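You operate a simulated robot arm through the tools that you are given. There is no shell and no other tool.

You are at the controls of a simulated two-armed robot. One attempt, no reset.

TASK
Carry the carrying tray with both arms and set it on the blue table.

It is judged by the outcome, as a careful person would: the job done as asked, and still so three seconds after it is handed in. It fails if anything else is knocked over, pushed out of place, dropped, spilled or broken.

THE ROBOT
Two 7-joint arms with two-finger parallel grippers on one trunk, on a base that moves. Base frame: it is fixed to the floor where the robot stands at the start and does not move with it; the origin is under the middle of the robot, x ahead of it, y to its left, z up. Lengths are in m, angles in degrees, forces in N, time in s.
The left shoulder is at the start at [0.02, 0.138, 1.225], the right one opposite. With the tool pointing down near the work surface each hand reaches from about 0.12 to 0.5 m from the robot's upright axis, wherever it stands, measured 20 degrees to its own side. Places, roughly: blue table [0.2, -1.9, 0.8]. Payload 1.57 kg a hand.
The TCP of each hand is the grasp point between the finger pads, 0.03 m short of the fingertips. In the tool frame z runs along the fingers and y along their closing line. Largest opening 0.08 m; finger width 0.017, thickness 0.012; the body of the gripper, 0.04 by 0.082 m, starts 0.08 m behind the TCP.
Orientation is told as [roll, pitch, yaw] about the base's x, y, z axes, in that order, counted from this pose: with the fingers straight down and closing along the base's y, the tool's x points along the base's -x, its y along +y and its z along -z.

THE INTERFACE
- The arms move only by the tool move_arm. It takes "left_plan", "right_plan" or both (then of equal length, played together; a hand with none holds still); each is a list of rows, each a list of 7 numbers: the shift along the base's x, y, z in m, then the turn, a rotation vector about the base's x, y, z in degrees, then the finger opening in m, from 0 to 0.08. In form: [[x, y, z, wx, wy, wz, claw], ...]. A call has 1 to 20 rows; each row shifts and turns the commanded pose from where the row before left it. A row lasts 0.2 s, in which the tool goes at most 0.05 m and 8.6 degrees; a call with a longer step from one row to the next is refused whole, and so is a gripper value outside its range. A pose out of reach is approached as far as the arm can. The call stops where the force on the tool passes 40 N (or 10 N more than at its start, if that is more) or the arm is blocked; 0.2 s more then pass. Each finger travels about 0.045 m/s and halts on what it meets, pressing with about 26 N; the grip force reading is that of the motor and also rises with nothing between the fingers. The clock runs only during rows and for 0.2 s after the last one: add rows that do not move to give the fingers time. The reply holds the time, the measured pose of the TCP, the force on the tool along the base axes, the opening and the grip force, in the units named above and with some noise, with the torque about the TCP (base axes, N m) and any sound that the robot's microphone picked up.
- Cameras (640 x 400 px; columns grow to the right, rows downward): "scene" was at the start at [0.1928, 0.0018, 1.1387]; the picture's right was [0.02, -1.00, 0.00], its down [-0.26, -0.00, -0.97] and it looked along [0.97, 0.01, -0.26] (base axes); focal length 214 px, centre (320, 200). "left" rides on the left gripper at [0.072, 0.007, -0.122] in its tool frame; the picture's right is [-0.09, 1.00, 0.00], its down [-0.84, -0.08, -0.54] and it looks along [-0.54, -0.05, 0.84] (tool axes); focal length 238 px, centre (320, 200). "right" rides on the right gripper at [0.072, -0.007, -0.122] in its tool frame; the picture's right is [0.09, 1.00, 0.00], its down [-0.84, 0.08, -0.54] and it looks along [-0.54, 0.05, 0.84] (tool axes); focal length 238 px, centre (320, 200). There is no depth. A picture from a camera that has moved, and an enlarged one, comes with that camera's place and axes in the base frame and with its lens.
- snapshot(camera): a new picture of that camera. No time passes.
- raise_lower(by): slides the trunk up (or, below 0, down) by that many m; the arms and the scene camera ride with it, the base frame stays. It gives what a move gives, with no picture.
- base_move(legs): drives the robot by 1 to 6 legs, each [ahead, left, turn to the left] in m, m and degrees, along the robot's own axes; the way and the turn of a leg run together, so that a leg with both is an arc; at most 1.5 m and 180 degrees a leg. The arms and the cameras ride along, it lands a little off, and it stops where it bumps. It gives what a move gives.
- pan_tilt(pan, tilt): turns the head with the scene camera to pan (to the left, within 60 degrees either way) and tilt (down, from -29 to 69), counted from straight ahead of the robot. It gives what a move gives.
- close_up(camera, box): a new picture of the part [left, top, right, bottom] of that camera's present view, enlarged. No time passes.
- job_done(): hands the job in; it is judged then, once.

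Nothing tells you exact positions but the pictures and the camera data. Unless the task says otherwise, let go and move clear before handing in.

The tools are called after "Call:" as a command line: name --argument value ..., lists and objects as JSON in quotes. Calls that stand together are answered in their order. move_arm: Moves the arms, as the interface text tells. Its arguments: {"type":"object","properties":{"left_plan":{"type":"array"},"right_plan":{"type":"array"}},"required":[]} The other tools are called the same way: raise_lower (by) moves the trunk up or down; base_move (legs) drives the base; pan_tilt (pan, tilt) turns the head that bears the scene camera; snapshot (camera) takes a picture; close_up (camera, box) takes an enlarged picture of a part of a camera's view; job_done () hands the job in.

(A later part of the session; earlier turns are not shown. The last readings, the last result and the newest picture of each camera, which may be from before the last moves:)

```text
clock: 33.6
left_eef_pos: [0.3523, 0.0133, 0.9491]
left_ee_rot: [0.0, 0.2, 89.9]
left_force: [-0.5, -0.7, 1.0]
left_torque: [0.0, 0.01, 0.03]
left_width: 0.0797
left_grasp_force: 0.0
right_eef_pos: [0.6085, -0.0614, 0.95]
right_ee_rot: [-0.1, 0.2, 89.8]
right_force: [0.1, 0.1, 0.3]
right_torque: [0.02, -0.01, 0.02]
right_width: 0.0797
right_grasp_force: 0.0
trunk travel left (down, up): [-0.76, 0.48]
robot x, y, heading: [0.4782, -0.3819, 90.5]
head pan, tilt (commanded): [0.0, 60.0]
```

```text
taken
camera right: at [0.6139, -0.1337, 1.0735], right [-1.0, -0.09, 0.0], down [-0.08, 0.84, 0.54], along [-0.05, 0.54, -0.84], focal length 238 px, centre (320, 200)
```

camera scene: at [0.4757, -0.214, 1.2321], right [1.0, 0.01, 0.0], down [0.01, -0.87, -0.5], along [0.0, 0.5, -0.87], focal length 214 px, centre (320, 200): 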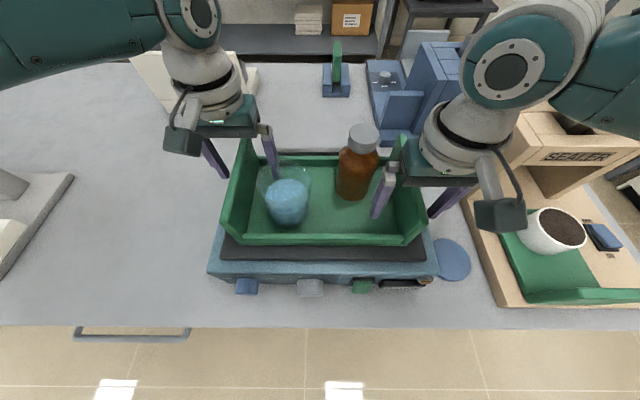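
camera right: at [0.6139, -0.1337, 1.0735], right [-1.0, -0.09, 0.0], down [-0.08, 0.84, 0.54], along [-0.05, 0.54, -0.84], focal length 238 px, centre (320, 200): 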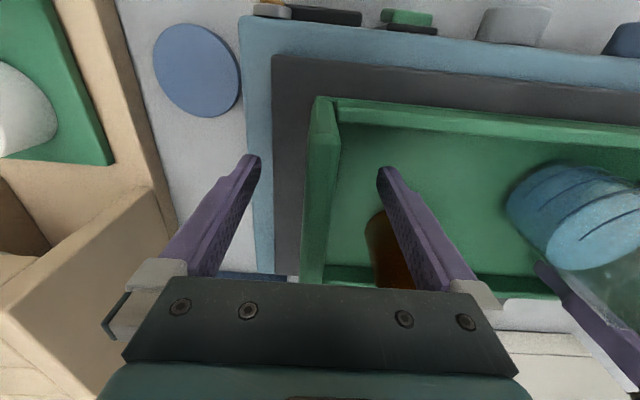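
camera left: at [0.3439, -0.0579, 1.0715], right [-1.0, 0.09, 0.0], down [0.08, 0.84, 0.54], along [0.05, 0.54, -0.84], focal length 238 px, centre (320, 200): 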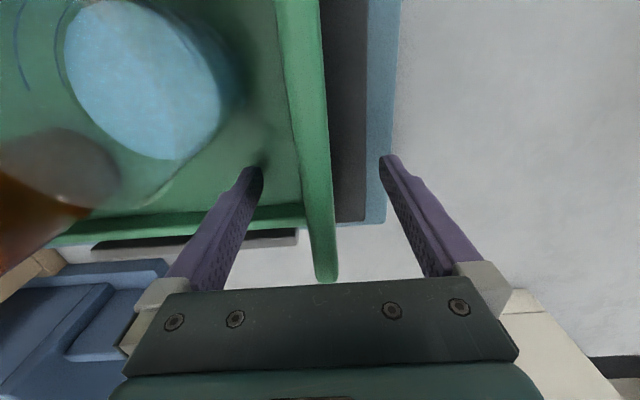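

Both walls are between their open fingers and nothing is touching. I'll close part way first to see whether either finger touches early.

Call:
move_arm --left_plan '[[0, 0, 0, 0, 0, 0, 0.06], [0, 0, 0, 0, 0, 0, 0.045], [0, 0, 0, 0, 0, 0, 0.032], [0, 0, 0, 0, 0, 0, 0.024], [0, 0, 0, 0, 0, 0, 0.024]]' --right_plan '[[0, 0, 0, 0, 0, 0, 0.06], [0, 0, 0, 0, 0, 0, 0.045], [0, 0, 0, 0, 0, 0, 0.032], [0, 0, 0, 0, 0, 0, 0.024], [0, 0, 0, 0, 0, 0, 0.024]]'

Call:
close_up --camera "left" --box '[220, 100, 420, 290]'

Call:
close_up --camera "right" --box '[220, 100, 420, 290]'

Call:
snapshot --camera "scene"

```text
clock: 34.8
left_eef_pos: [0.3519, 0.0142, 0.9504]
left_ee_rot: [0.0, 0.2, 90.1]
left_force: [0.0, -1.2, 0.1]
left_torque: [0.0, -0.01, 0.01]
left_width: 0.024
left_grasp_force: 0.0
right_eef_pos: [0.6067, -0.0619, 0.9503]
right_ee_rot: [0.0, 0.1, 89.9]
right_force: [0.6, 0.4, 0.2]
right_torque: [-0.02, -0.01, 0.01]
right_width: 0.0239
right_grasp_force: 0.1
trunk travel left (down, up): [-0.76, 0.48]
robot x, y, heading: [0.4769, -0.3828, 90.8]
head pan, tilt (commanded): [0.0, 60.0]
```

```text
2.11 times, centred on (320, 195) of left
camera zoom: at [0.3438, -0.0578, 1.0716], right [-1.0, 0.09, 0.0], down [0.08, 0.84, 0.54], along [0.05, 0.54, -0.84], focal length 502 px, centre (320, 210)
```

zoom: 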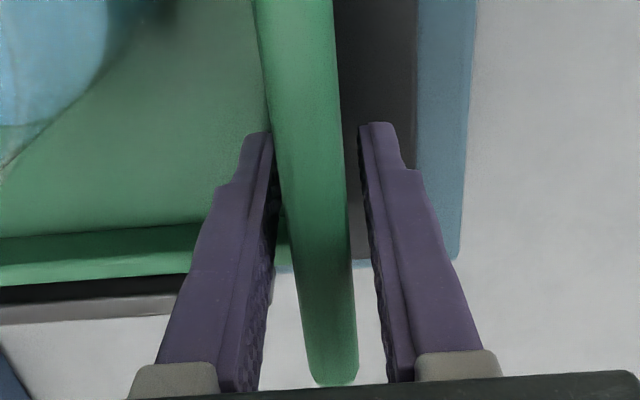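

```text
2.11 times, centred on (320, 195) of right
camera zoom: at [0.614, -0.1336, 1.0737], right [-1.0, -0.09, 0.0], down [-0.08, 0.84, 0.54], along [-0.05, 0.54, -0.84], focal length 502 px, centre (320, 210)
```

zoom: 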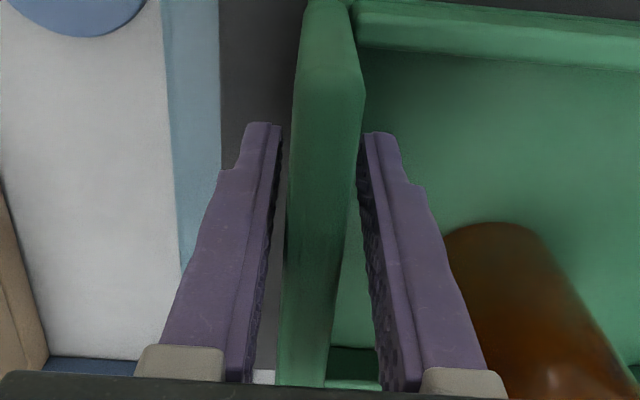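

```text
taken
camera scene: at [0.4757, -0.214, 1.2321], right [1.0, 0.01, 0.0], down [0.01, -0.87, -0.5], along [0.0, 0.5, -0.87], focal length 214 px, centre (320, 200)
```

scene: 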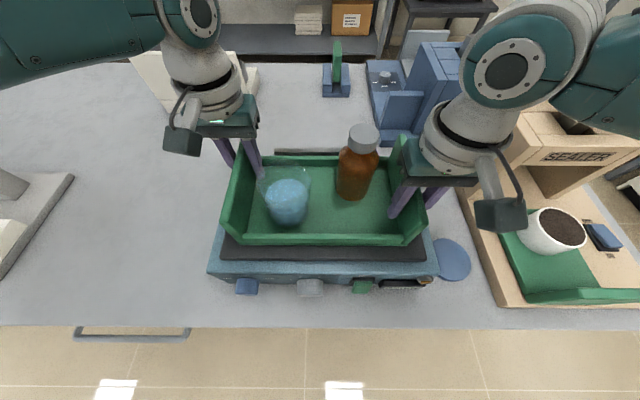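

Both walls are well centred between the fingers with no contact yet. I'll close both grippers firmly now.

Call:
move_arm --left_plan '[[0, 0, 0, 0, 0, 0, 0.018], [0, 0, 0, 0, 0, 0, 0.012], [0, 0, 0, 0, 0, 0, 0.004], [0, 0, 0, 0, 0, 0, 0.0], [0, 0, 0, 0, 0, 0, 0.0], [0, 0, 0, 0, 0, 0, 0.0]]' --right_plan '[[0, 0, 0, 0, 0, 0, 0.018], [0, 0, 0, 0, 0, 0, 0.012], [0, 0, 0, 0, 0, 0, 0.004], [0, 0, 0, 0, 0, 0, 0.0], [0, 0, 0, 0, 0, 0, 0.0], [0, 0, 0, 0, 0, 0, 0.0]]'

Call:
snapshot --camera "scene"

```text
clock: 36.2
left_eef_pos: [0.3505, 0.0135, 0.9486]
left_ee_rot: [0.2, 0.2, 90.1]
left_force: [-12.1, 0.1, 2.7]
left_torque: [-0.14, -0.6, -0.01]
left_width: 0.0136
left_grasp_force: 26.1
right_eef_pos: [0.6085, -0.0616, 0.9507]
right_ee_rot: [-0.1, 0.2, 89.9]
right_force: [14.1, -2.5, 3.3]
right_torque: [0.13, 0.77, 0.07]
right_width: 0.0137
right_grasp_force: 25.8
trunk travel left (down, up): [-0.76, 0.48]
robot x, y, heading: [0.4767, -0.3845, 90.3]
head pan, tilt (commanded): [0.0, 60.0]
```

```text
taken
camera scene: at [0.4759, -0.214, 1.2322], right [1.0, 0.01, 0.0], down [0.01, -0.87, -0.5], along [0.0, 0.5, -0.87], focal length 214 px, centre (320, 200)
```

scene: 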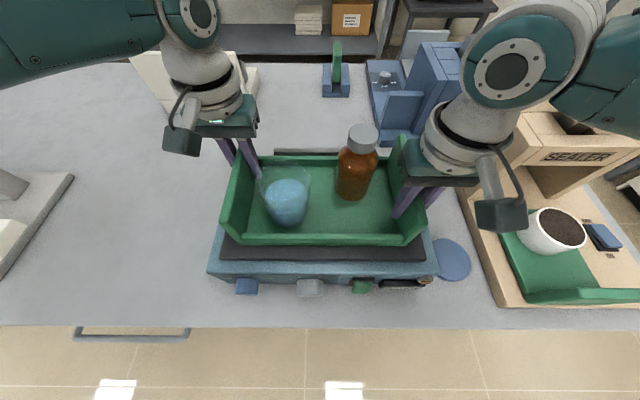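

Both grippers hold the walls (width 13.6 mm, 26 N). The hands are squeezing the tray inwards by about 12–14 N, so I'll ease them outward by about a millimetre before lifting.

Call:
move_arm --left_plan '[[-0.0013, 0, 0, 0, 0, 0, 0.0], [0, 0, 0, 0, 0, 0, 0.0]]' --right_plan '[[0.0013, 0, 0, 0, 0, 0, 0.0], [0, 0, 0, 0, 0, 0, 0.0]]'

```text
clock: 36.8
left_eef_pos: [0.3499, 0.0154, 0.9499]
left_ee_rot: [-0.1, 0.2, 89.9]
left_force: [-3.3, 1.8, -1.3]
left_torque: [-0.31, 0.44, 0.02]
left_width: 0.0138
left_grasp_force: 25.8
right_eef_pos: [0.6087, -0.0608, 0.9509]
right_ee_rot: [0.0, 0.2, 89.9]
right_force: [5.1, -0.5, 0.1]
right_torque: [-0.06, -0.28, 0.0]
right_width: 0.0135
right_grasp_force: 26.3
trunk travel left (down, up): [-0.76, 0.48]
robot x, y, heading: [0.4803, -0.3813, 90.2]
head pan, tilt (commanded): [0.0, 60.0]
```

The inward squeeze is down to a few newtons. I'll lift slowly by 3 cm with both arms together and check that the tray comes up level.

Call:
move_arm --left_plan '[[0, 0, 0.003, 0, 0, 0, 0.0], [0, 0, 0.005, 0, 0, 0, 0.0], [0, 0, 0.006, 0, 0, 0, 0.0], [0, 0, 0.006, 0, 0, 0, 0.0], [0, 0, 0.006, 0, 0, 0, 0.0], [0, 0, 0.004, 0, 0, 0, 0.0], [0, 0, 0, 0, 0, 0, 0.0], [0, 0, 0, 0, 0, 0, 0.0]]' --right_plan '[[0, 0, 0.003, 0, 0, 0, 0.0], [0, 0, 0.005, 0, 0, 0, 0.0], [0, 0, 0.006, 0, 0, 0, 0.0], [0, 0, 0.006, 0, 0, 0, 0.0], [0, 0, 0.006, 0, 0, 0, 0.0], [0, 0, 0.004, 0, 0, 0, 0.0], [0, 0, 0, 0, 0, 0, 0.0], [0, 0, 0, 0, 0, 0, 0.0]]'

Call:
snapshot --camera "scene"

Call:
snapshot --camera "right"

Call:
snapshot --camera "left"

```text
clock: 38.6
left_eef_pos: [0.352, 0.0125, 0.9788]
left_ee_rot: [-0.1, 0.3, 90.0]
left_force: [8.1, -0.9, -1.2]
left_torque: [0.09, 0.07, -0.03]
left_width: 0.0137
left_grasp_force: 25.6
right_eef_pos: [0.6079, -0.0625, 0.9804]
right_ee_rot: [0.0, 0.2, 90.0]
right_force: [-7.7, 1.8, -8.5]
right_torque: [-0.39, -0.95, 0.01]
right_width: 0.014
right_grasp_force: 26.2
trunk travel left (down, up): [-0.76, 0.48]
robot x, y, heading: [0.4792, -0.3802, 90.4]
head pan, tilt (commanded): [0.0, 60.0]
```

```text
taken
camera scene: at [0.4757, -0.2144, 1.232], right [1.0, 0.01, 0.0], down [0.01, -0.87, -0.5], along [0.0, 0.5, -0.87], focal length 214 px, centre (320, 200)
```

scene: 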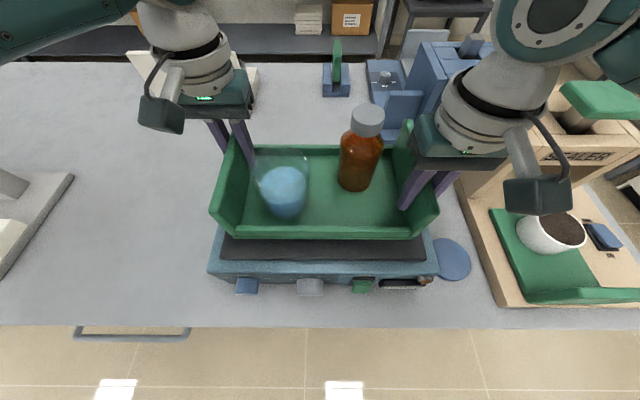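

```text
taken
camera right: at [0.6156, -0.1345, 1.1038], right [-1.0, -0.09, 0.0], down [-0.08, 0.84, 0.54], along [-0.05, 0.54, -0.84], focal length 238 px, centre (320, 200)
```

right: 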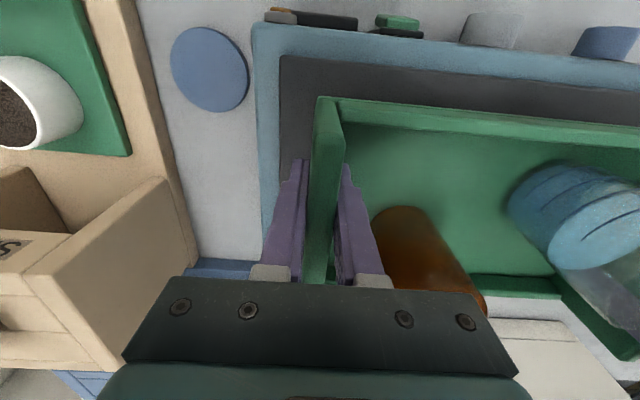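

```text
taken
camera left: at [0.3429, -0.0583, 1.1012], right [-1.0, 0.09, 0.0], down [0.08, 0.84, 0.54], along [0.05, 0.54, -0.84], focal length 238 px, centre (320, 200)
```

left: 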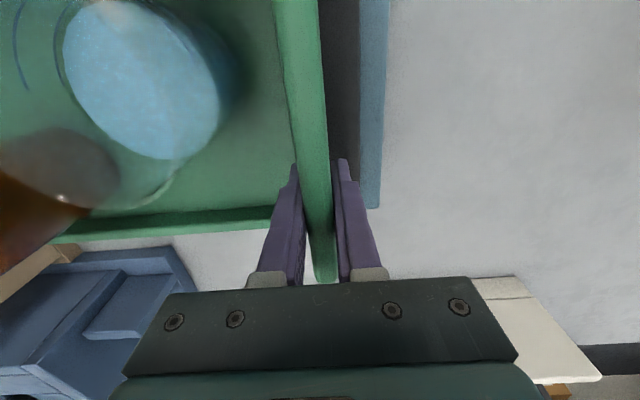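

The tray is off the plate and level, with neither grip slipping. I'll even out the load between the hands slightly, then raise the trunk for carrying.

Call:
move_arm --left_plan '[[0.0006, 0, 0.001, 0, 0, 0, 0.0], [0, 0, 0, 0, 0, 0, 0.0], [0, 0, 0, 0, 0, 0, 0.0]]' --right_plan '[[-0.0006, 0, 0, 0, 0, 0, 0.0], [0, 0, 0, 0, 0, 0, 0.0], [0, 0, 0, 0, 0, 0, 0.0]]'

Call:
raise_lower --by 0.06

Call:
snapshot --camera "scene"

```text
clock: 39.4
left_eef_pos: [0.3509, 0.0128, 0.9804]
left_ee_rot: [0.0, 0.3, 90.1]
left_force: [3.3, -0.1, -6.2]
left_torque: [0.39, 0.27, 0.08]
left_width: 0.0138
left_grasp_force: 25.7
right_eef_pos: [0.6076, -0.062, 0.9812]
right_ee_rot: [0.1, 0.2, 89.9]
right_force: [-2.9, 1.1, -1.6]
right_torque: [-0.27, 0.27, 0.12]
right_width: 0.0138
right_grasp_force: 25.6
trunk travel left (down, up): [-0.76, 0.48]
robot x, y, heading: [0.4755, -0.3782, 90.5]
head pan, tilt (commanded): [0.0, 60.0]
```

```text
clock: 40.4
left_eef_pos: [0.351, 0.0139, 1.0399]
left_ee_rot: [0.0, 0.4, 90.0]
left_force: [1.8, -0.5, -8.2]
left_torque: [0.27, 0.54, 0.04]
left_width: 0.0136
left_grasp_force: 26.3
right_eef_pos: [0.609, -0.0623, 1.0415]
right_ee_rot: [0.0, 0.2, 89.9]
right_force: [-1.6, 0.6, 0.0]
right_torque: [0.03, 0.5, 0.1]
right_width: 0.0139
right_grasp_force: 26.0
trunk travel left (down, up): [-0.82, 0.42]
robot x, y, heading: [0.4758, -0.378, 90.4]
head pan, tilt (commanded): [0.0, 60.0]
```

```text
taken
camera scene: at [0.4757, -0.2144, 1.292], right [1.0, 0.01, 0.0], down [0.01, -0.87, -0.5], along [0.0, 0.5, -0.87], focal length 214 px, centre (320, 200)
```

scene: 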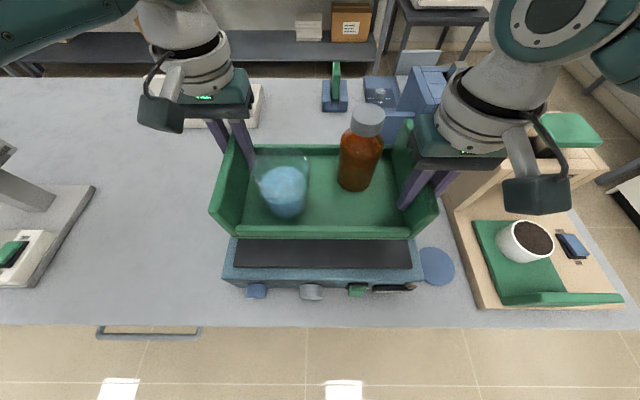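

The tray is clear and level, carrying about 8–9 N in total. I'll even out the hands by half a millimetre, then raise further and back away from the bench.

Call:
move_arm --left_plan '[[0, 0, -0.0005, 0, 0, 0, 0.0], [0, 0, 0, 0, 0, 0, 0.0], [0, 0, 0, 0, 0, 0, 0.0]]' --right_plan '[[0, 0, 0, 0, 0, 0, 0.0], [0, 0, 0, 0, 0, 0, 0.0], [0, 0, 0, 0, 0, 0, 0.0]]'

Call:
raise_lower --by 0.18

Call:
base_move --legs '[[-0.1, 0, 0]]'

Call:
snapshot --camera "scene"

```text
clock: 41.2
left_eef_pos: [0.3521, 0.0139, 1.0402]
left_ee_rot: [0.1, 0.3, 90.1]
left_force: [1.7, -0.6, -6.8]
left_torque: [-0.18, 0.29, -0.02]
left_width: 0.0137
left_grasp_force: 25.7
right_eef_pos: [0.6085, -0.061, 1.0399]
right_ee_rot: [0.0, 0.2, 89.9]
right_force: [-2.1, 1.1, -2.0]
right_torque: [0.33, 0.28, 0.01]
right_width: 0.014
right_grasp_force: 26.8
trunk travel left (down, up): [-0.82, 0.42]
robot x, y, heading: [0.473, -0.3831, 90.3]
head pan, tilt (commanded): [0.0, 60.0]
```

```text
clock: 43.2
left_eef_pos: [0.3512, 0.0142, 1.2202]
left_ee_rot: [0.1, 0.4, 90.0]
left_force: [0.1, -0.8, -6.2]
left_torque: [-0.28, 0.35, -0.08]
left_width: 0.0139
left_grasp_force: 26.0
right_eef_pos: [0.6089, -0.0622, 1.2204]
right_ee_rot: [0.0, 0.2, 89.8]
right_force: [-0.5, 0.3, -2.0]
right_torque: [0.37, 0.23, -0.02]
right_width: 0.0139
right_grasp_force: 26.6
trunk travel left (down, up): [-1.0, 0.24]
robot x, y, heading: [0.4788, -0.386, 90.2]
head pan, tilt (commanded): [0.0, 60.0]
```

```text
clock: 44.4
left_eef_pos: [0.35, -0.0867, 1.2204]
left_ee_rot: [0.0, 0.2, 90.0]
left_force: [0.1, 0.2, -6.3]
left_torque: [-0.01, 0.37, -0.07]
left_width: 0.0138
left_grasp_force: 26.1
right_eef_pos: [0.6086, -0.1617, 1.2209]
right_ee_rot: [0.0, 0.2, 90.0]
right_force: [0.3, 0.1, -3.4]
right_torque: [0.13, 0.23, -0.01]
right_width: 0.0139
right_grasp_force: 25.7
trunk travel left (down, up): [-1.0, 0.24]
robot x, y, heading: [0.4797, -0.4817, 90.5]
head pan, tilt (commanded): [0.0, 60.0]
```

```text
taken
camera scene: at [0.4764, -0.315, 1.472], right [1.0, 0.01, 0.0], down [0.01, -0.87, -0.5], along [0.0, 0.5, -0.87], focal length 214 px, centre (320, 200)
```

scene: 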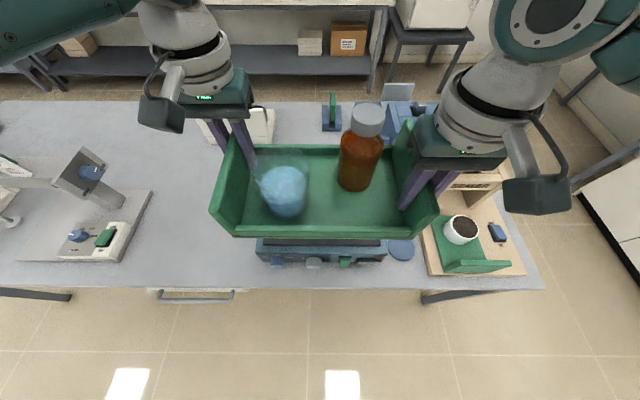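

The bottle and beaker haven't moved during the drive. I'll back up to the middle of the aisle and make the first quarter turn.

Call:
base_move --legs '[[-0.4, 0, 0]]'

Call:
base_move --legs '[[0, 0, 45]]'

Call:
snapshot --camera "scene"

```text
clock: 46.8
left_eef_pos: [0.3536, -0.4843, 1.2195]
left_ee_rot: [0.0, 0.2, 90.2]
left_force: [-0.1, 0.2, -5.1]
left_torque: [0.1, 0.22, -0.02]
left_width: 0.0137
left_grasp_force: 25.3
right_eef_pos: [0.6116, -0.5585, 1.2199]
right_ee_rot: [0.0, 0.1, 90.1]
right_force: [0.1, 0.3, -2.7]
right_torque: [0.03, 0.1, 0.01]
right_width: 0.0136
right_grasp_force: 26.4
trunk travel left (down, up): [-1.0, 0.24]
robot x, y, heading: [0.482, -0.8777, 90.9]
head pan, tilt (commanded): [0.0, 60.0]
```

```text
clock: 49.3
left_eef_pos: [0.1121, -0.6894, 1.2197]
left_ee_rot: [-0.1, 0.2, 135.1]
left_force: [-0.2, 0.3, -6.0]
left_torque: [-0.09, 0.22, -0.03]
left_width: 0.0139
left_grasp_force: 26.9
right_eef_pos: [0.3488, -0.5593, 1.2213]
right_ee_rot: [0.0, 0.2, 135.0]
right_force: [-0.3, 0.8, -3.6]
right_torque: [-0.07, 0.01, 0.02]
right_width: 0.0141
right_grasp_force: 26.0
trunk travel left (down, up): [-1.0, 0.24]
robot x, y, heading: [0.4834, -0.8783, 135.6]
head pan, tilt (commanded): [0.0, 60.0]
```

```text
taken
camera scene: at [0.3625, -0.7613, 1.472], right [0.7, 0.71, 0.0], down [0.62, -0.61, -0.5], along [-0.36, 0.35, -0.87], focal length 214 px, centre (320, 200)
```

scene: 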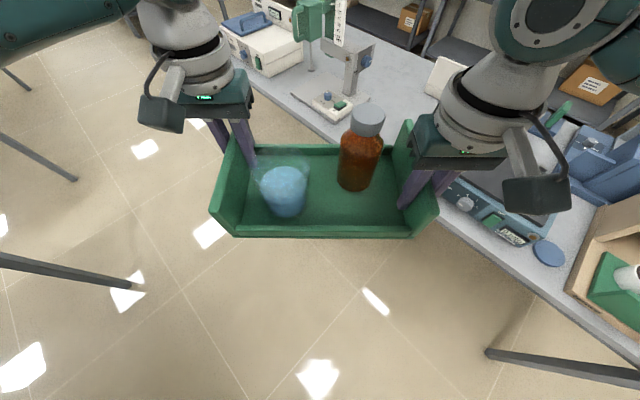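

The turn is smooth and the load is stable. I'll complete the turn to face the blue table (heading about -90).

Call:
base_move --legs '[[0, 0, 134.4]]'

Call:
pan_tilt --pan 0 --tilt 40

Call:
snapshot --camera "scene"

Call:
snapshot --camera "left"

Call:
snapshot --camera "right"

```text
clock: 55.2
left_eef_pos: [0.6046, -1.2736, 1.2202]
left_ee_rot: [-0.1, 0.3, -90.6]
left_force: [-1.0, 0.2, -5.3]
left_torque: [-0.41, -0.2, -0.02]
left_width: 0.0137
left_grasp_force: 25.9
right_eef_pos: [0.347, -1.1948, 1.22]
right_ee_rot: [0.1, 0.1, -90.6]
right_force: [0.9, -0.6, -2.2]
right_torque: [0.34, -0.09, 0.01]
right_width: 0.0139
right_grasp_force: 25.9
trunk travel left (down, up): [-1.0, 0.24]
robot x, y, heading: [0.4779, -0.8783, -90.4]
head pan, tilt (commanded): [0.0, 60.0]
```

```text
clock: 56.1
left_eef_pos: [0.6045, -1.2738, 1.2203]
left_ee_rot: [-0.1, 0.2, -90.6]
left_force: [-0.2, -1.0, -4.9]
left_torque: [-0.14, -0.08, -0.05]
left_width: 0.0139
left_grasp_force: 26.3
right_eef_pos: [0.3465, -1.1954, 1.2211]
right_ee_rot: [0.0, 0.2, -90.6]
right_force: [0.5, 0.4, -4.7]
right_torque: [0.16, 0.01, 0.03]
right_width: 0.0138
right_grasp_force: 26.1
trunk travel left (down, up): [-1.0, 0.24]
robot x, y, heading: [0.4843, -0.8747, -90.1]
head pan, tilt (commanded): [0.0, 40.0]
```

```text
taken
camera scene: at [0.4806, -1.0624, 1.4987], right [-1.0, 0.0, 0.0], down [0.0, 0.64, -0.77], along [0.0, -0.77, -0.64], focal length 214 px, centre (320, 200)
```

scene: 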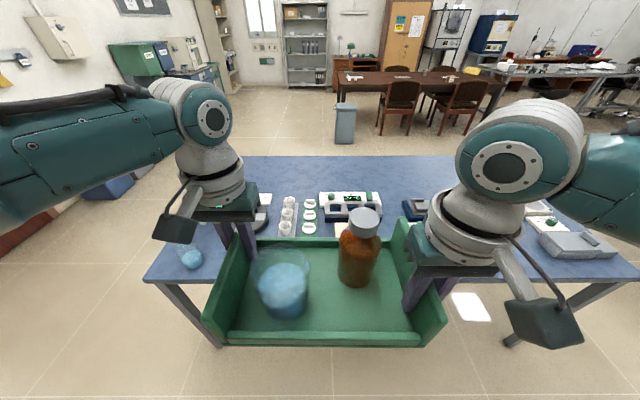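

```text
taken
camera left: at [0.6105, -1.2036, 1.3417], right [0.99, -0.1, 0.0], down [-0.09, -0.84, 0.54], along [-0.06, -0.54, -0.84], focal length 238 px, centre (320, 200)
```

left: 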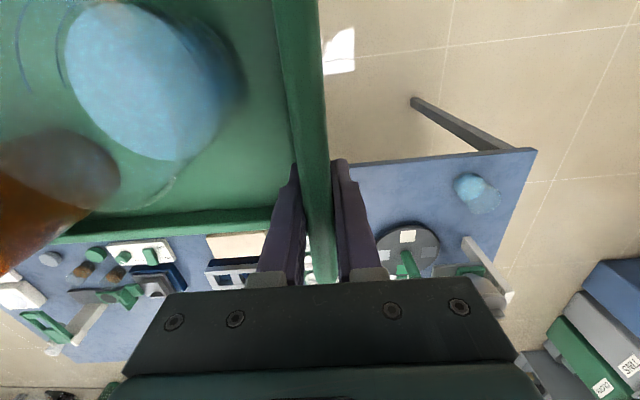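

```text
taken
camera right: at [0.341, -1.1254, 1.3437], right [1.0, 0.08, 0.0], down [0.07, -0.84, 0.54], along [0.04, -0.54, -0.84], focal length 238 px, centre (320, 200)
```

right: 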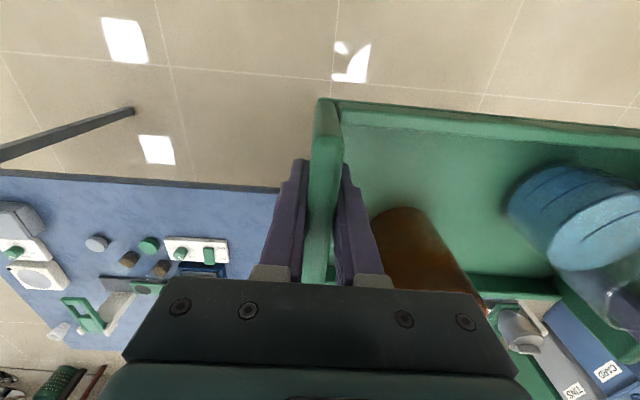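

I'm facing the blue table with the load steady. Its front strip (y -1.45 to about -1.62) is narrow, but the back half (y -2.0 to -2.35) looks empty, so I'll study both areas before choosing.

Call:
close_up --camera "scene" --box '[140, 140, 460, 280]'

Call:
pan_tilt --pan -50 --tilt 35

Call:
snapshot --camera "scene"

Call:
pan_tilt --pan 50 --tilt 35

Call:
snapshot --camera "scene"

Call:
close_up --camera "right" --box '[0, 150, 320, 350]'

Call:
close_up --camera "left" --box '[0, 140, 560, 380]'

```text
2.00 times, centred on (300, 210) of scene
camera zoom: at [0.4806, -1.0624, 1.4987], right [-1.0, 0.0, 0.0], down [0.0, 0.64, -0.77], along [0.0, -0.77, -0.64], focal length 429 px, centre (360, 180)
```

zoom: 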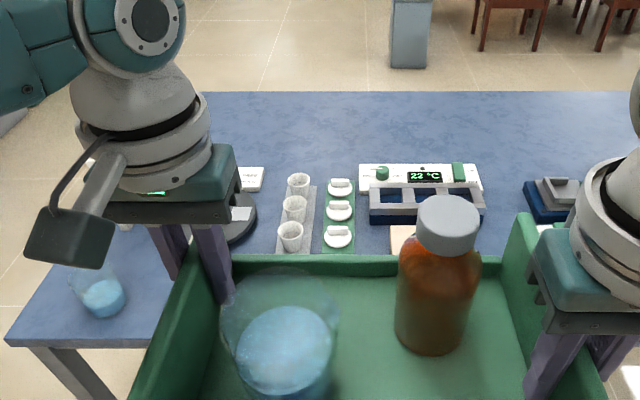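

```text
clock: 57.3
left_eef_pos: [0.6043, -1.2738, 1.2198]
left_ee_rot: [0.1, 0.2, -90.7]
left_force: [0.1, 0.3, -5.8]
left_torque: [-0.08, -0.15, -0.06]
left_width: 0.0137
left_grasp_force: 25.6
right_eef_pos: [0.3471, -1.1963, 1.2198]
right_ee_rot: [0.1, 0.2, -90.6]
right_force: [0.2, -0.1, -4.1]
right_torque: [0.06, -0.03, 0.03]
right_width: 0.0138
right_grasp_force: 26.0
trunk travel left (down, up): [-1.0, 0.24]
robot x, y, heading: [0.4809, -0.8778, -90.0]
head pan, tilt (commanded): [-50.0, 35.0]
```

```text
taken
camera scene: at [0.4133, -1.0339, 1.5063], right [-0.64, 0.77, 0.0], down [0.44, 0.37, -0.82], along [-0.63, -0.52, -0.57], focal length 214 px, centre (320, 200)
```

scene: 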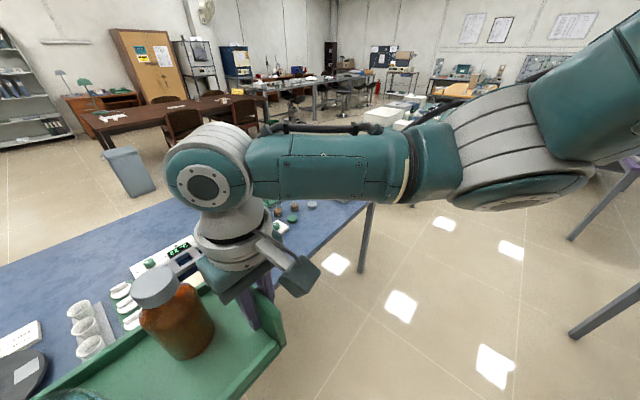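

```text
clock: 59.0
left_eef_pos: [0.6039, -1.2745, 1.2186]
left_ee_rot: [0.0, 0.2, -90.6]
left_force: [0.7, 0.6, -4.9]
left_torque: [0.02, -0.13, -0.05]
left_width: 0.0139
left_grasp_force: 25.5
right_eef_pos: [0.3475, -1.1968, 1.221]
right_ee_rot: [0.0, 0.3, -90.7]
right_force: [0.3, 0.0, -3.4]
right_torque: [-0.08, -0.02, 0.0]
right_width: 0.0139
right_grasp_force: 25.9
trunk travel left (down, up): [-1.0, 0.24]
robot x, y, heading: [0.4789, -0.8755, -90.2]
head pan, tilt (commanded): [50.0, 35.0]
```

```text
taken
camera scene: at [0.5481, -1.0343, 1.5063], right [-0.65, -0.76, 0.0], down [-0.44, 0.37, -0.82], along [0.63, -0.53, -0.57], focal length 214 px, centre (320, 200)
```

scene: 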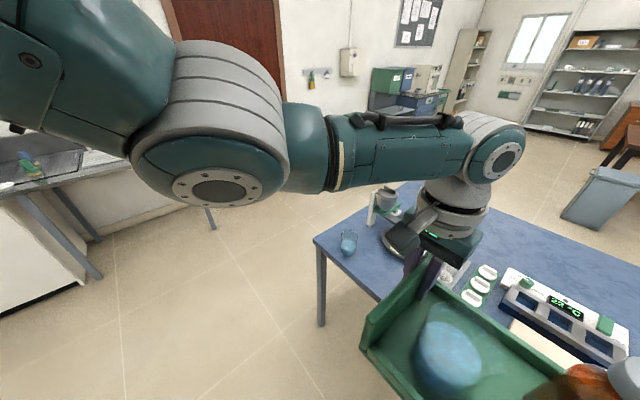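

```text
2.00 times, centred on (160, 250) of right
camera zoom: at [0.341, -1.1254, 1.3437], right [1.0, 0.08, 0.0], down [0.07, -0.84, 0.54], along [0.04, -0.54, -0.84], focal length 477 px, centre (640, 100)
```

zoom: 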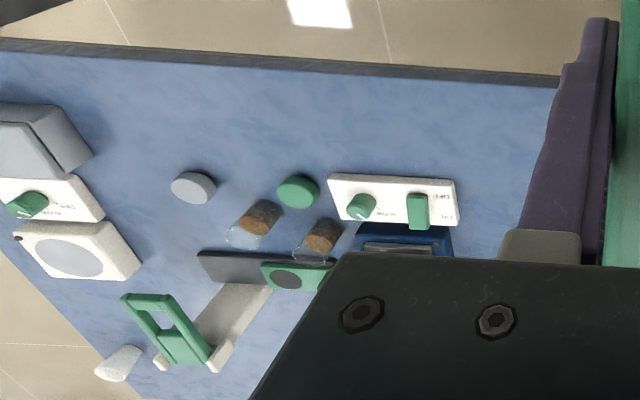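

```text
1.14 times, centred on (280, 260) of left
camera zoom: at [0.6105, -1.2036, 1.3417], right [0.99, -0.1, 0.0], down [-0.09, -0.84, 0.54], along [-0.06, -0.54, -0.84], focal length 272 px, centre (366, 131)
```

zoom: 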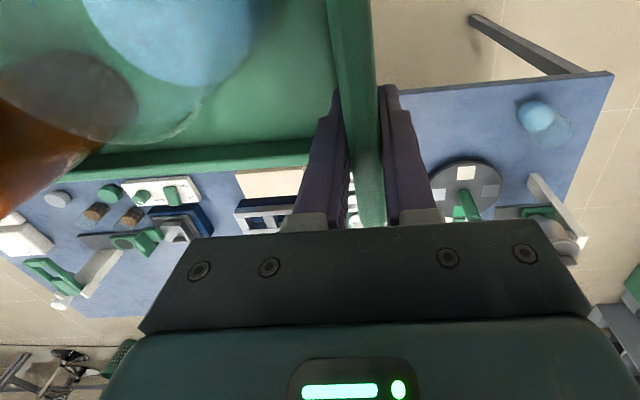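

The back half of the blue table (x 0 to 0.7, y about -1.97 to -2.35) is empty and gives roughly 10 cm of clearance all round, unlike the tight front strip. I'll carry the tray high over the row of objects towards a spot centred at about (0.40, -2.16), checking partway.

Call:
pan_tilt --pan 0 --tilt 45

Call:
base_move --legs '[[0.4, -0.07, 0]]'

Call:
snapshot --camera "scene"

Call:
snapshot --camera "left"

Call:
snapshot --camera "right"

```text
clock: 60.2
left_eef_pos: [0.6037, -1.2745, 1.219]
left_ee_rot: [0.0, 0.2, -90.6]
left_force: [0.9, 0.7, -5.2]
left_torque: [0.1, -0.21, -0.02]
left_width: 0.0139
left_grasp_force: 26.3
right_eef_pos: [0.346, -1.1962, 1.2196]
right_ee_rot: [0.0, 0.2, -90.6]
right_force: [-0.7, 0.1, -3.9]
right_torque: [-0.06, -0.06, 0.0]
right_width: 0.0138
right_grasp_force: 26.1
trunk travel left (down, up): [-1.0, 0.24]
robot x, y, heading: [0.4824, -0.8797, -90.1]
head pan, tilt (commanded): [0.0, 45.0]
```

```text
clock: 62.7
left_eef_pos: [0.5323, -1.6726, 1.2201]
left_ee_rot: [0.0, 0.4, -90.6]
left_force: [-0.4, 0.4, -5.3]
left_torque: [-0.03, -0.18, -0.05]
left_width: 0.0137
left_grasp_force: 25.6
right_eef_pos: [0.2755, -1.5949, 1.2207]
right_ee_rot: [0.0, 0.2, -90.7]
right_force: [0.7, 0.0, -3.5]
right_torque: [-0.03, -0.05, 0.02]
right_width: 0.0136
right_grasp_force: 26.3
trunk travel left (down, up): [-1.0, 0.24]
robot x, y, heading: [0.4081, -1.2779, -90.3]
head pan, tilt (commanded): [0.0, 45.0]
```

```text
taken
camera scene: at [0.4097, -1.4581, 1.4915], right [-1.0, 0.0, 0.0], down [0.0, 0.71, -0.71], along [0.0, -0.71, -0.71], focal length 214 px, centre (320, 200)
```

scene: 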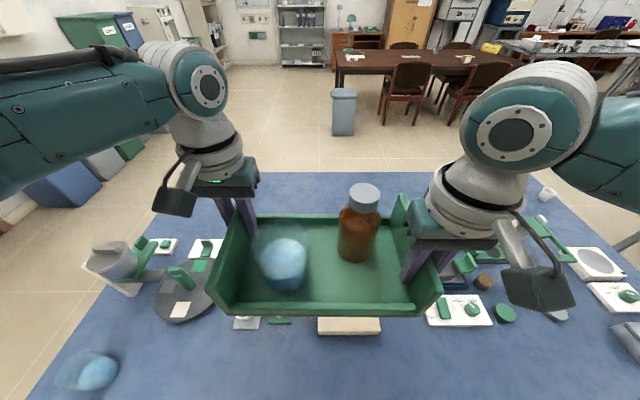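

```text
taken
camera left: at [0.5396, -1.6029, 1.3416], right [0.99, -0.1, 0.0], down [-0.09, -0.84, 0.54], along [-0.06, -0.54, -0.84], focal length 238 px, centre (320, 200)
```

left: 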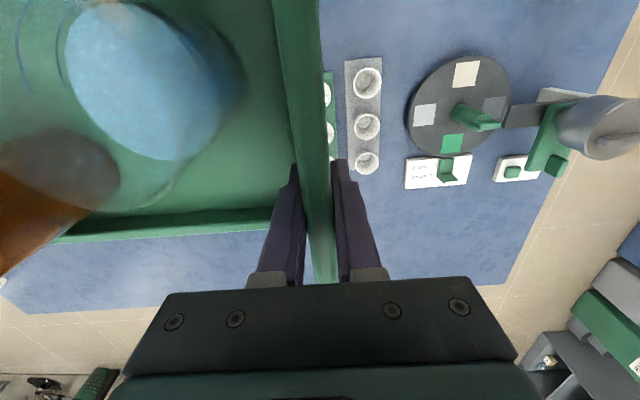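

```text
taken
camera right: at [0.2701, -1.5247, 1.3436], right [1.0, 0.08, 0.0], down [0.07, -0.84, 0.54], along [0.04, -0.54, -0.84], focal length 238 px, centre (320, 200)
```

right: 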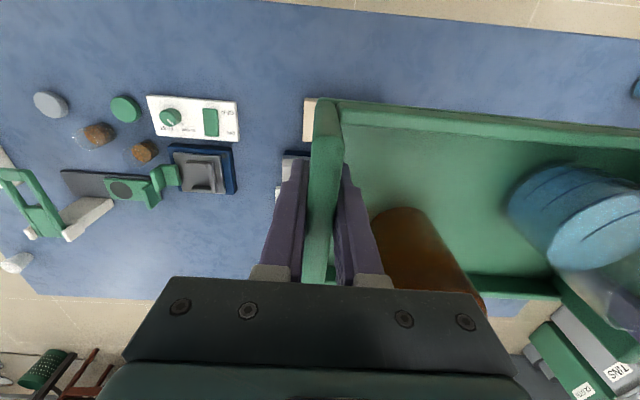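

The back of the blue table is empty from behind the 22 °C block to its edge at y -2.35. I'll continue forward the remaining 0.52 m in two legs.

Call:
base_move --legs '[[0.27, 0, 0]]'

Call:
base_move --legs '[[0.25, 0, 0]]'

Call:
snapshot --camera "scene"

Call:
snapshot --camera "left"

Call:
snapshot --camera "right"

```text
clock: 64.6
left_eef_pos: [0.533, -1.9415, 1.2188]
left_ee_rot: [0.0, 0.3, -90.6]
left_force: [-0.3, 0.1, -5.0]
left_torque: [-0.03, -0.1, -0.05]
left_width: 0.0137
left_grasp_force: 25.7
right_eef_pos: [0.2748, -1.8637, 1.2215]
right_ee_rot: [0.1, 0.2, -90.7]
right_force: [0.5, -1.2, -4.0]
right_torque: [0.07, -0.07, 0.01]
right_width: 0.0136
right_grasp_force: 26.0
trunk travel left (down, up): [-1.0, 0.24]
robot x, y, heading: [0.4091, -1.5452, -90.5]
head pan, tilt (commanded): [0.0, 45.0]
```

```text
clock: 66.5
left_eef_pos: [0.5304, -2.1905, 1.2186]
left_ee_rot: [0.0, 0.3, -90.6]
left_force: [-0.5, 0.6, -4.4]
left_torque: [-0.02, -0.01, -0.03]
left_width: 0.0138
left_grasp_force: 26.7
right_eef_pos: [0.2745, -2.1114, 1.2202]
right_ee_rot: [0.1, 0.3, -90.8]
right_force: [0.6, 0.5, -4.0]
right_torque: [0.07, -0.02, 0.01]
right_width: 0.0135
right_grasp_force: 25.8
trunk travel left (down, up): [-1.0, 0.24]
robot x, y, heading: [0.4075, -1.7914, -90.1]
head pan, tilt (commanded): [0.0, 45.0]
```

```text
taken
camera scene: at [0.4078, -1.9749, 1.4915], right [-1.0, 0.0, 0.0], down [0.0, 0.71, -0.71], along [0.0, -0.71, -0.71], focal length 214 px, centre (320, 200)
```

scene: 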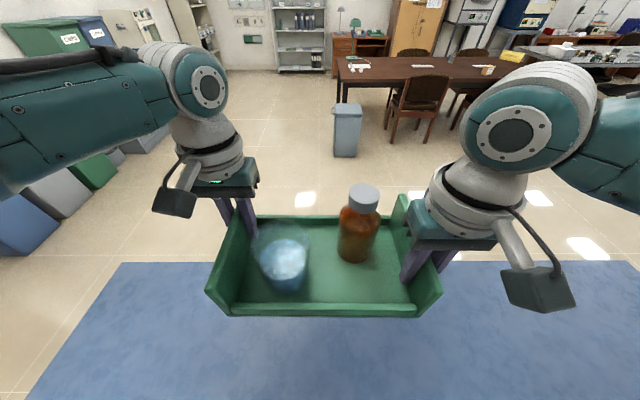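

```text
taken
camera left: at [0.5376, -2.1195, 1.3413], right [0.99, -0.1, 0.0], down [-0.09, -0.84, 0.54], along [-0.06, -0.53, -0.84], focal length 238 px, centre (320, 200)
```

left: 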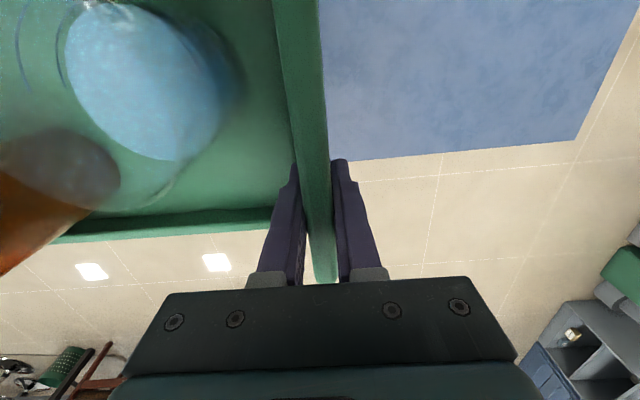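

```text
taken
camera right: at [0.2682, -2.0412, 1.3434], right [1.0, 0.08, 0.0], down [0.07, -0.84, 0.54], along [0.04, -0.54, -0.84], focal length 238 px, centre (320, 200)
```

right: 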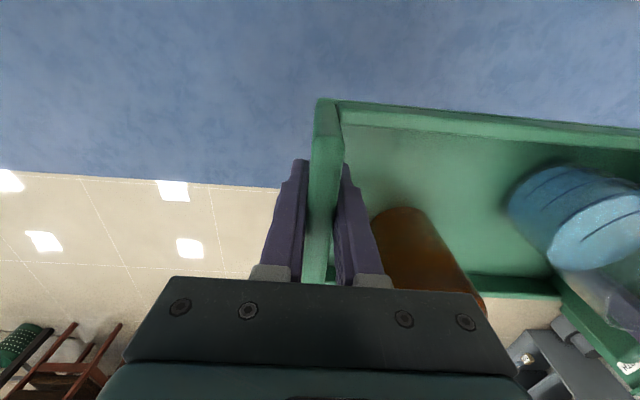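

The tray is centred at about (0.40, -2.15), with 12 cm to the back edge and about 14 cm to the nearest object. I'll lower the trunk by 0.30 m, which leaves the tray about 5–6 cm above the table.

Call:
raise_lower --by -0.2

Call:
raise_lower --by -0.1

Call:
snapshot --camera "scene"

Call:
snapshot --camera "left"

Call:
snapshot --camera "right"

```text
clock: 68.6
left_eef_pos: [0.5313, -2.1895, 1.0197]
left_ee_rot: [0.1, 0.3, -90.6]
left_force: [0.5, 0.4, -3.3]
left_torque: [0.02, 0.01, -0.04]
left_width: 0.0138
left_grasp_force: 26.4
right_eef_pos: [0.2748, -2.1112, 1.0207]
right_ee_rot: [-0.1, 0.3, -90.7]
right_force: [1.0, -1.2, -4.5]
right_torque: [0.05, 0.05, 0.03]
right_width: 0.0137
right_grasp_force: 25.9
trunk travel left (down, up): [-0.8, 0.44]
robot x, y, heading: [0.407, -1.7921, -90.2]
head pan, tilt (commanded): [0.0, 45.0]
```

```text
clock: 70.0
left_eef_pos: [0.532, -2.1893, 0.9196]
left_ee_rot: [0.0, 0.2, -90.5]
left_force: [0.1, 0.0, -3.6]
left_torque: [0.08, 0.02, -0.07]
left_width: 0.0135
left_grasp_force: 26.5
right_eef_pos: [0.2736, -2.1112, 0.9202]
right_ee_rot: [0.0, 0.2, -90.7]
right_force: [-0.5, -0.3, -5.1]
right_torque: [0.02, 0.02, 0.05]
right_width: 0.0136
right_grasp_force: 26.4
trunk travel left (down, up): [-0.7, 0.54]
robot x, y, heading: [0.4098, -1.7959, -90.0]
head pan, tilt (commanded): [0.0, 45.0]
```

```text
taken
camera scene: at [0.4078, -1.9748, 1.1915], right [-1.0, 0.0, 0.0], down [0.0, 0.71, -0.71], along [0.0, -0.71, -0.71], focal length 214 px, centre (320, 200)
```

scene: 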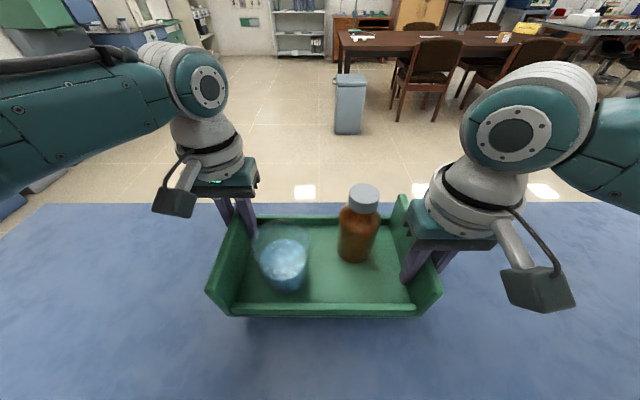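

```text
taken
camera left: at [0.5376, -2.1194, 1.0414], right [0.99, -0.1, 0.0], down [-0.09, -0.84, 0.54], along [-0.06, -0.53, -0.84], focal length 238 px, centre (320, 200)
```

left: 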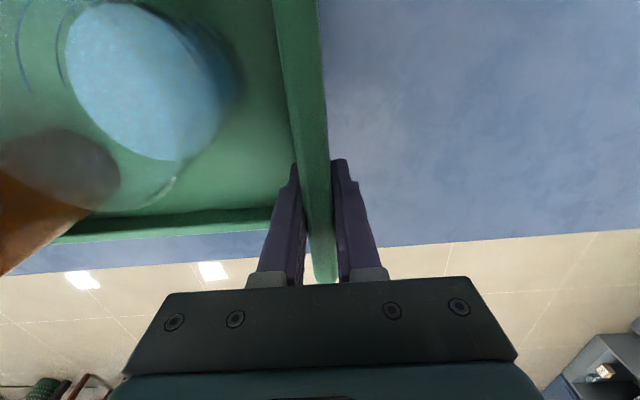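

```text
taken
camera right: at [0.2682, -2.0411, 1.0435], right [1.0, 0.08, 0.0], down [0.07, -0.84, 0.54], along [0.04, -0.54, -0.84], focal length 238 px, centre (320, 200)
```

right: 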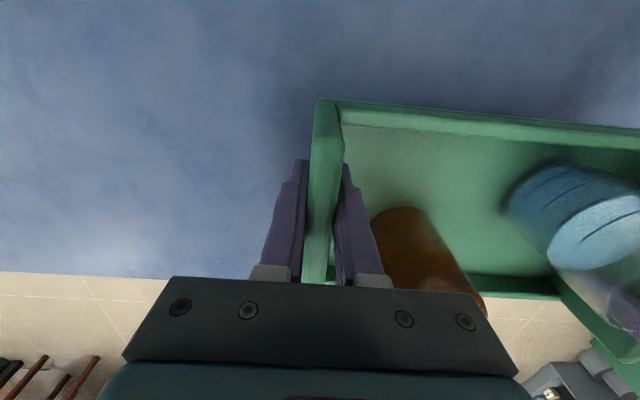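

The spot below is clear and the tray is level. I'll lower slowly with both arms, watching the forces for touchdown.

Call:
move_arm --left_plan '[[0, 0, -0.004, 0, 0, 0, 0.0], [0, 0, -0.006, 0, 0, 0, 0.0], [0, 0, -0.006, 0, 0, 0, 0.0], [0, 0, -0.006, 0, 0, 0, 0.0], [0, 0, -0.006, 0, 0, 0, 0.0], [0, 0, -0.005, 0, 0, 0, 0.0], [0, 0, -0.003, 0, 0, 0, 0.0], [0, 0, 0, 0, 0, 0, 0.0]]' --right_plan '[[0, 0, -0.004, 0, 0, 0, 0.0], [0, 0, -0.006, 0, 0, 0, 0.0], [0, 0, -0.006, 0, 0, 0, 0.0], [0, 0, -0.006, 0, 0, 0, 0.0], [0, 0, -0.006, 0, 0, 0, 0.0], [0, 0, -0.005, 0, 0, 0, 0.0], [0, 0, -0.003, 0, 0, 0, 0.0], [0, 0, 0, 0, 0, 0, 0.0]]'

Call:
snapshot --camera "scene"

```text
clock: 71.8
left_eef_pos: [0.5316, -2.1898, 0.8826]
left_ee_rot: [-0.1, 0.4, -90.7]
left_force: [-0.9, 0.0, -4.6]
left_torque: [0.02, -0.04, 0.07]
left_width: 0.0139
left_grasp_force: 26.3
right_eef_pos: [0.2737, -2.1104, 0.8834]
right_ee_rot: [0.0, 0.4, -90.7]
right_force: [1.4, 1.1, -3.1]
right_torque: [-0.06, -0.13, 0.12]
right_width: 0.0136
right_grasp_force: 26.3
trunk travel left (down, up): [-0.7, 0.54]
robot x, y, heading: [0.4081, -1.7941, -90.1]
head pan, tilt (commanded): [0.0, 45.0]
```

```text
taken
camera scene: at [0.4078, -1.9747, 1.1915], right [-1.0, 0.0, 0.0], down [0.0, 0.71, -0.71], along [0.0, -0.71, -0.71], focal length 214 px, centre (320, 200)
```

scene: 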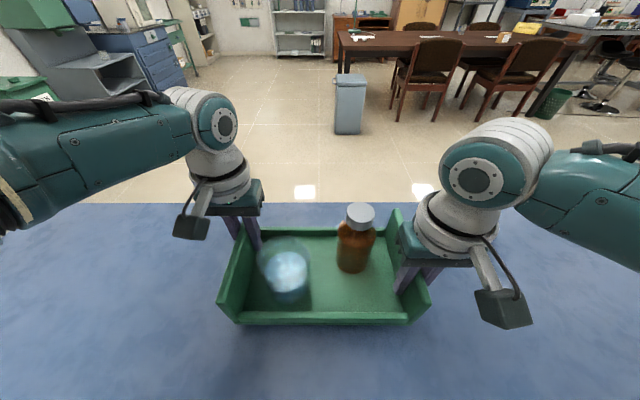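

Still carrying the full weight at TCP z≈0.883. I'll go down in 2 mm steps.

Call:
move_arm --left_plan '[[0, 0, -0.002, 0, 0, 0, 0.0], [0, 0, -0.002, 0, 0, 0, 0.0], [0, 0, -0.002, 0, 0, 0, 0.0], [0, 0, -0.002, 0, 0, 0, 0.0], [0, 0, -0.002, 0, 0, 0, 0.0], [0, 0, 0, 0, 0, 0, 0.0]]' --right_plan '[[0, 0, -0.002, 0, 0, 0, 0.0], [0, 0, -0.002, 0, 0, 0, 0.0], [0, 0, -0.002, 0, 0, 0, 0.0], [0, 0, -0.002, 0, 0, 0, 0.0], [0, 0, -0.002, 0, 0, 0, 0.0], [0, 0, 0, 0, 0, 0, 0.0]]'

Call:
close_up --camera "scene" --box '[200, 200, 450, 360]'

```text
clock: 73.2
left_eef_pos: [0.532, -2.1899, 0.8734]
left_ee_rot: [-0.1, 0.3, -90.6]
left_force: [1.9, -1.4, -3.7]
left_torque: [0.17, 0.16, 0.03]
left_width: 0.0138
left_grasp_force: 26.2
right_eef_pos: [0.274, -2.1124, 0.8741]
right_ee_rot: [-0.1, 0.4, -90.7]
right_force: [-1.0, 0.7, -3.8]
right_torque: [-0.11, -0.14, 0.11]
right_width: 0.014
right_grasp_force: 25.5
trunk travel left (down, up): [-0.7, 0.54]
robot x, y, heading: [0.4075, -1.7943, -90.2]
head pan, tilt (commanded): [0.0, 45.0]
```

```text
2.50 times, centred on (325, 280) of scene
camera zoom: at [0.4078, -1.9747, 1.1915], right [-1.0, 0.0, 0.0], down [0.0, 0.71, -0.71], along [0.0, -0.71, -0.71], focal length 536 px, centre (308, 0)
```

zoom: 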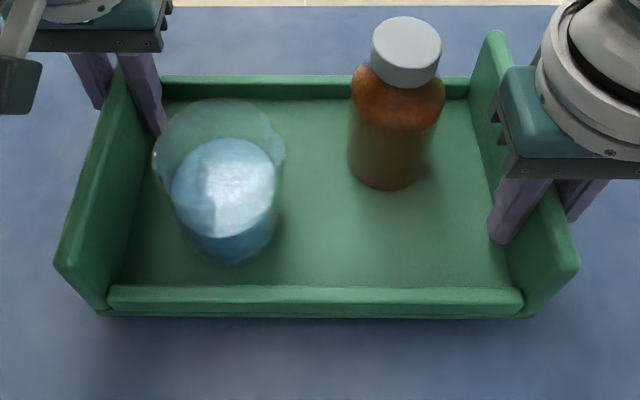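

Call:
move_arm --left_plan '[[0, 0, -0.002, 0, 0, 0, 0.0], [0, 0, -0.002, 0, 0, 0, 0.0], [0, 0, -0.002, 0, 0, 0, 0.0], [0, 0, 0, 0, 0, 0, 0.0]]' --right_plan '[[0, 0, -0.002, 0, 0, 0, 0.0], [0, 0, -0.002, 0, 0, 0, 0.0], [0, 0, -0.002, 0, 0, 0, 0.0], [0, 0, 0, 0, 0, 0, 0.0]]'

```text
clock: 74.2
left_eef_pos: [0.5306, -2.1894, 0.8673]
left_ee_rot: [0.0, 0.3, -90.5]
left_force: [2.4, -0.3, -4.3]
left_torque: [-0.01, 0.07, -0.06]
left_width: 0.0138
left_grasp_force: 25.9
right_eef_pos: [0.2736, -2.1131, 0.8681]
right_ee_rot: [0.0, 0.2, -90.8]
right_force: [-2.8, 0.4, -2.8]
right_torque: [0.04, -0.2, -0.01]
right_width: 0.0139
right_grasp_force: 25.9
trunk travel left (down, up): [-0.7, 0.54]
robot x, y, heading: [0.4072, -1.7923, -90.2]
head pan, tilt (commanded): [0.0, 45.0]
```

The full load is still on the hands at z≈0.867, with no contact yet. I'll continue down in small steps.

Call:
move_arm --left_plan '[[0, 0, -0.0015, 0, 0, 0, 0.0], [0, 0, -0.0015, 0, 0, 0, 0.0], [0, 0, -0.0015, 0, 0, 0, 0.0], [0, 0, -0.0015, 0, 0, 0, 0.0], [0, 0, 0, 0, 0, 0, 0.0]]' --right_plan '[[0, 0, -0.0015, 0, 0, 0, 0.0], [0, 0, -0.0015, 0, 0, 0, 0.0], [0, 0, -0.0015, 0, 0, 0, 0.0], [0, 0, -0.0015, 0, 0, 0, 0.0], [0, 0, 0, 0, 0, 0, 0.0]]'

Call:
close_up --camera "scene" --box '[200, 200, 450, 360]'

```text
clock: 75.3
left_eef_pos: [0.5312, -2.1887, 0.8612]
left_ee_rot: [-0.1, 0.3, -90.6]
left_force: [3.1, -2.1, -3.7]
left_torque: [0.39, 0.15, 0.03]
left_width: 0.014
left_grasp_force: 26.2
right_eef_pos: [0.274, -2.1113, 0.8624]
right_ee_rot: [0.0, 0.3, -90.7]
right_force: [-4.0, 1.6, -4.7]
right_torque: [-0.23, -0.04, 0.07]
right_width: 0.0137
right_grasp_force: 26.1
trunk travel left (down, up): [-0.7, 0.54]
robot x, y, heading: [0.4091, -1.7926, -90.1]
head pan, tilt (commanded): [0.0, 45.0]
```

```text
2.50 times, centred on (325, 280) of scene
camera zoom: at [0.4078, -1.9747, 1.1915], right [-1.0, 0.0, 0.0], down [0.0, 0.71, -0.71], along [0.0, -0.71, -0.71], focal length 536 px, centre (308, 0)
```

zoom: 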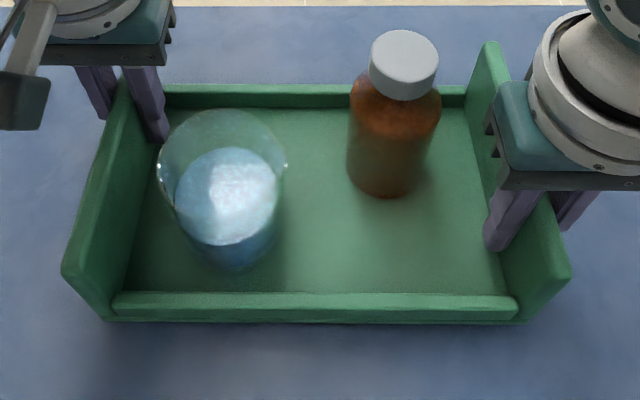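

Call:
move_arm --left_plan '[[-0.0003, 0, -0.0015, 0, 0, 0, 0.0], [0, 0, -0.0015, 0, 0, 0, 0.0], [0, 0, -0.0015, 0, 0, 0, 0.0], [0, 0, 0, 0, 0, 0, 0.0]]' --right_plan '[[0.0003, 0, -0.0015, 0, 0, 0, 0.0], [0, 0, -0.0015, 0, 0, 0, 0.0], [0, 0, -0.0015, 0, 0, 0, 0.0], [0, 0, 0, 0, 0, 0, 0.0]]'

```text
clock: 76.3
left_eef_pos: [0.53, -2.1883, 0.8572]
left_ee_rot: [0.1, 0.3, -90.6]
left_force: [7.4, -2.0, -5.3]
left_torque: [-0.01, 0.25, -0.05]
left_width: 0.0137
left_grasp_force: 26.6
right_eef_pos: [0.2744, -2.1118, 0.8568]
right_ee_rot: [0.1, 0.3, -90.7]
right_force: [-6.5, 2.9, -3.8]
right_torque: [-0.07, -0.45, 0.0]
right_width: 0.014
right_grasp_force: 25.6
trunk travel left (down, up): [-0.7, 0.54]
robot x, y, heading: [0.4088, -1.7956, -90.4]
head pan, tilt (commanded): [0.0, 45.0]
```

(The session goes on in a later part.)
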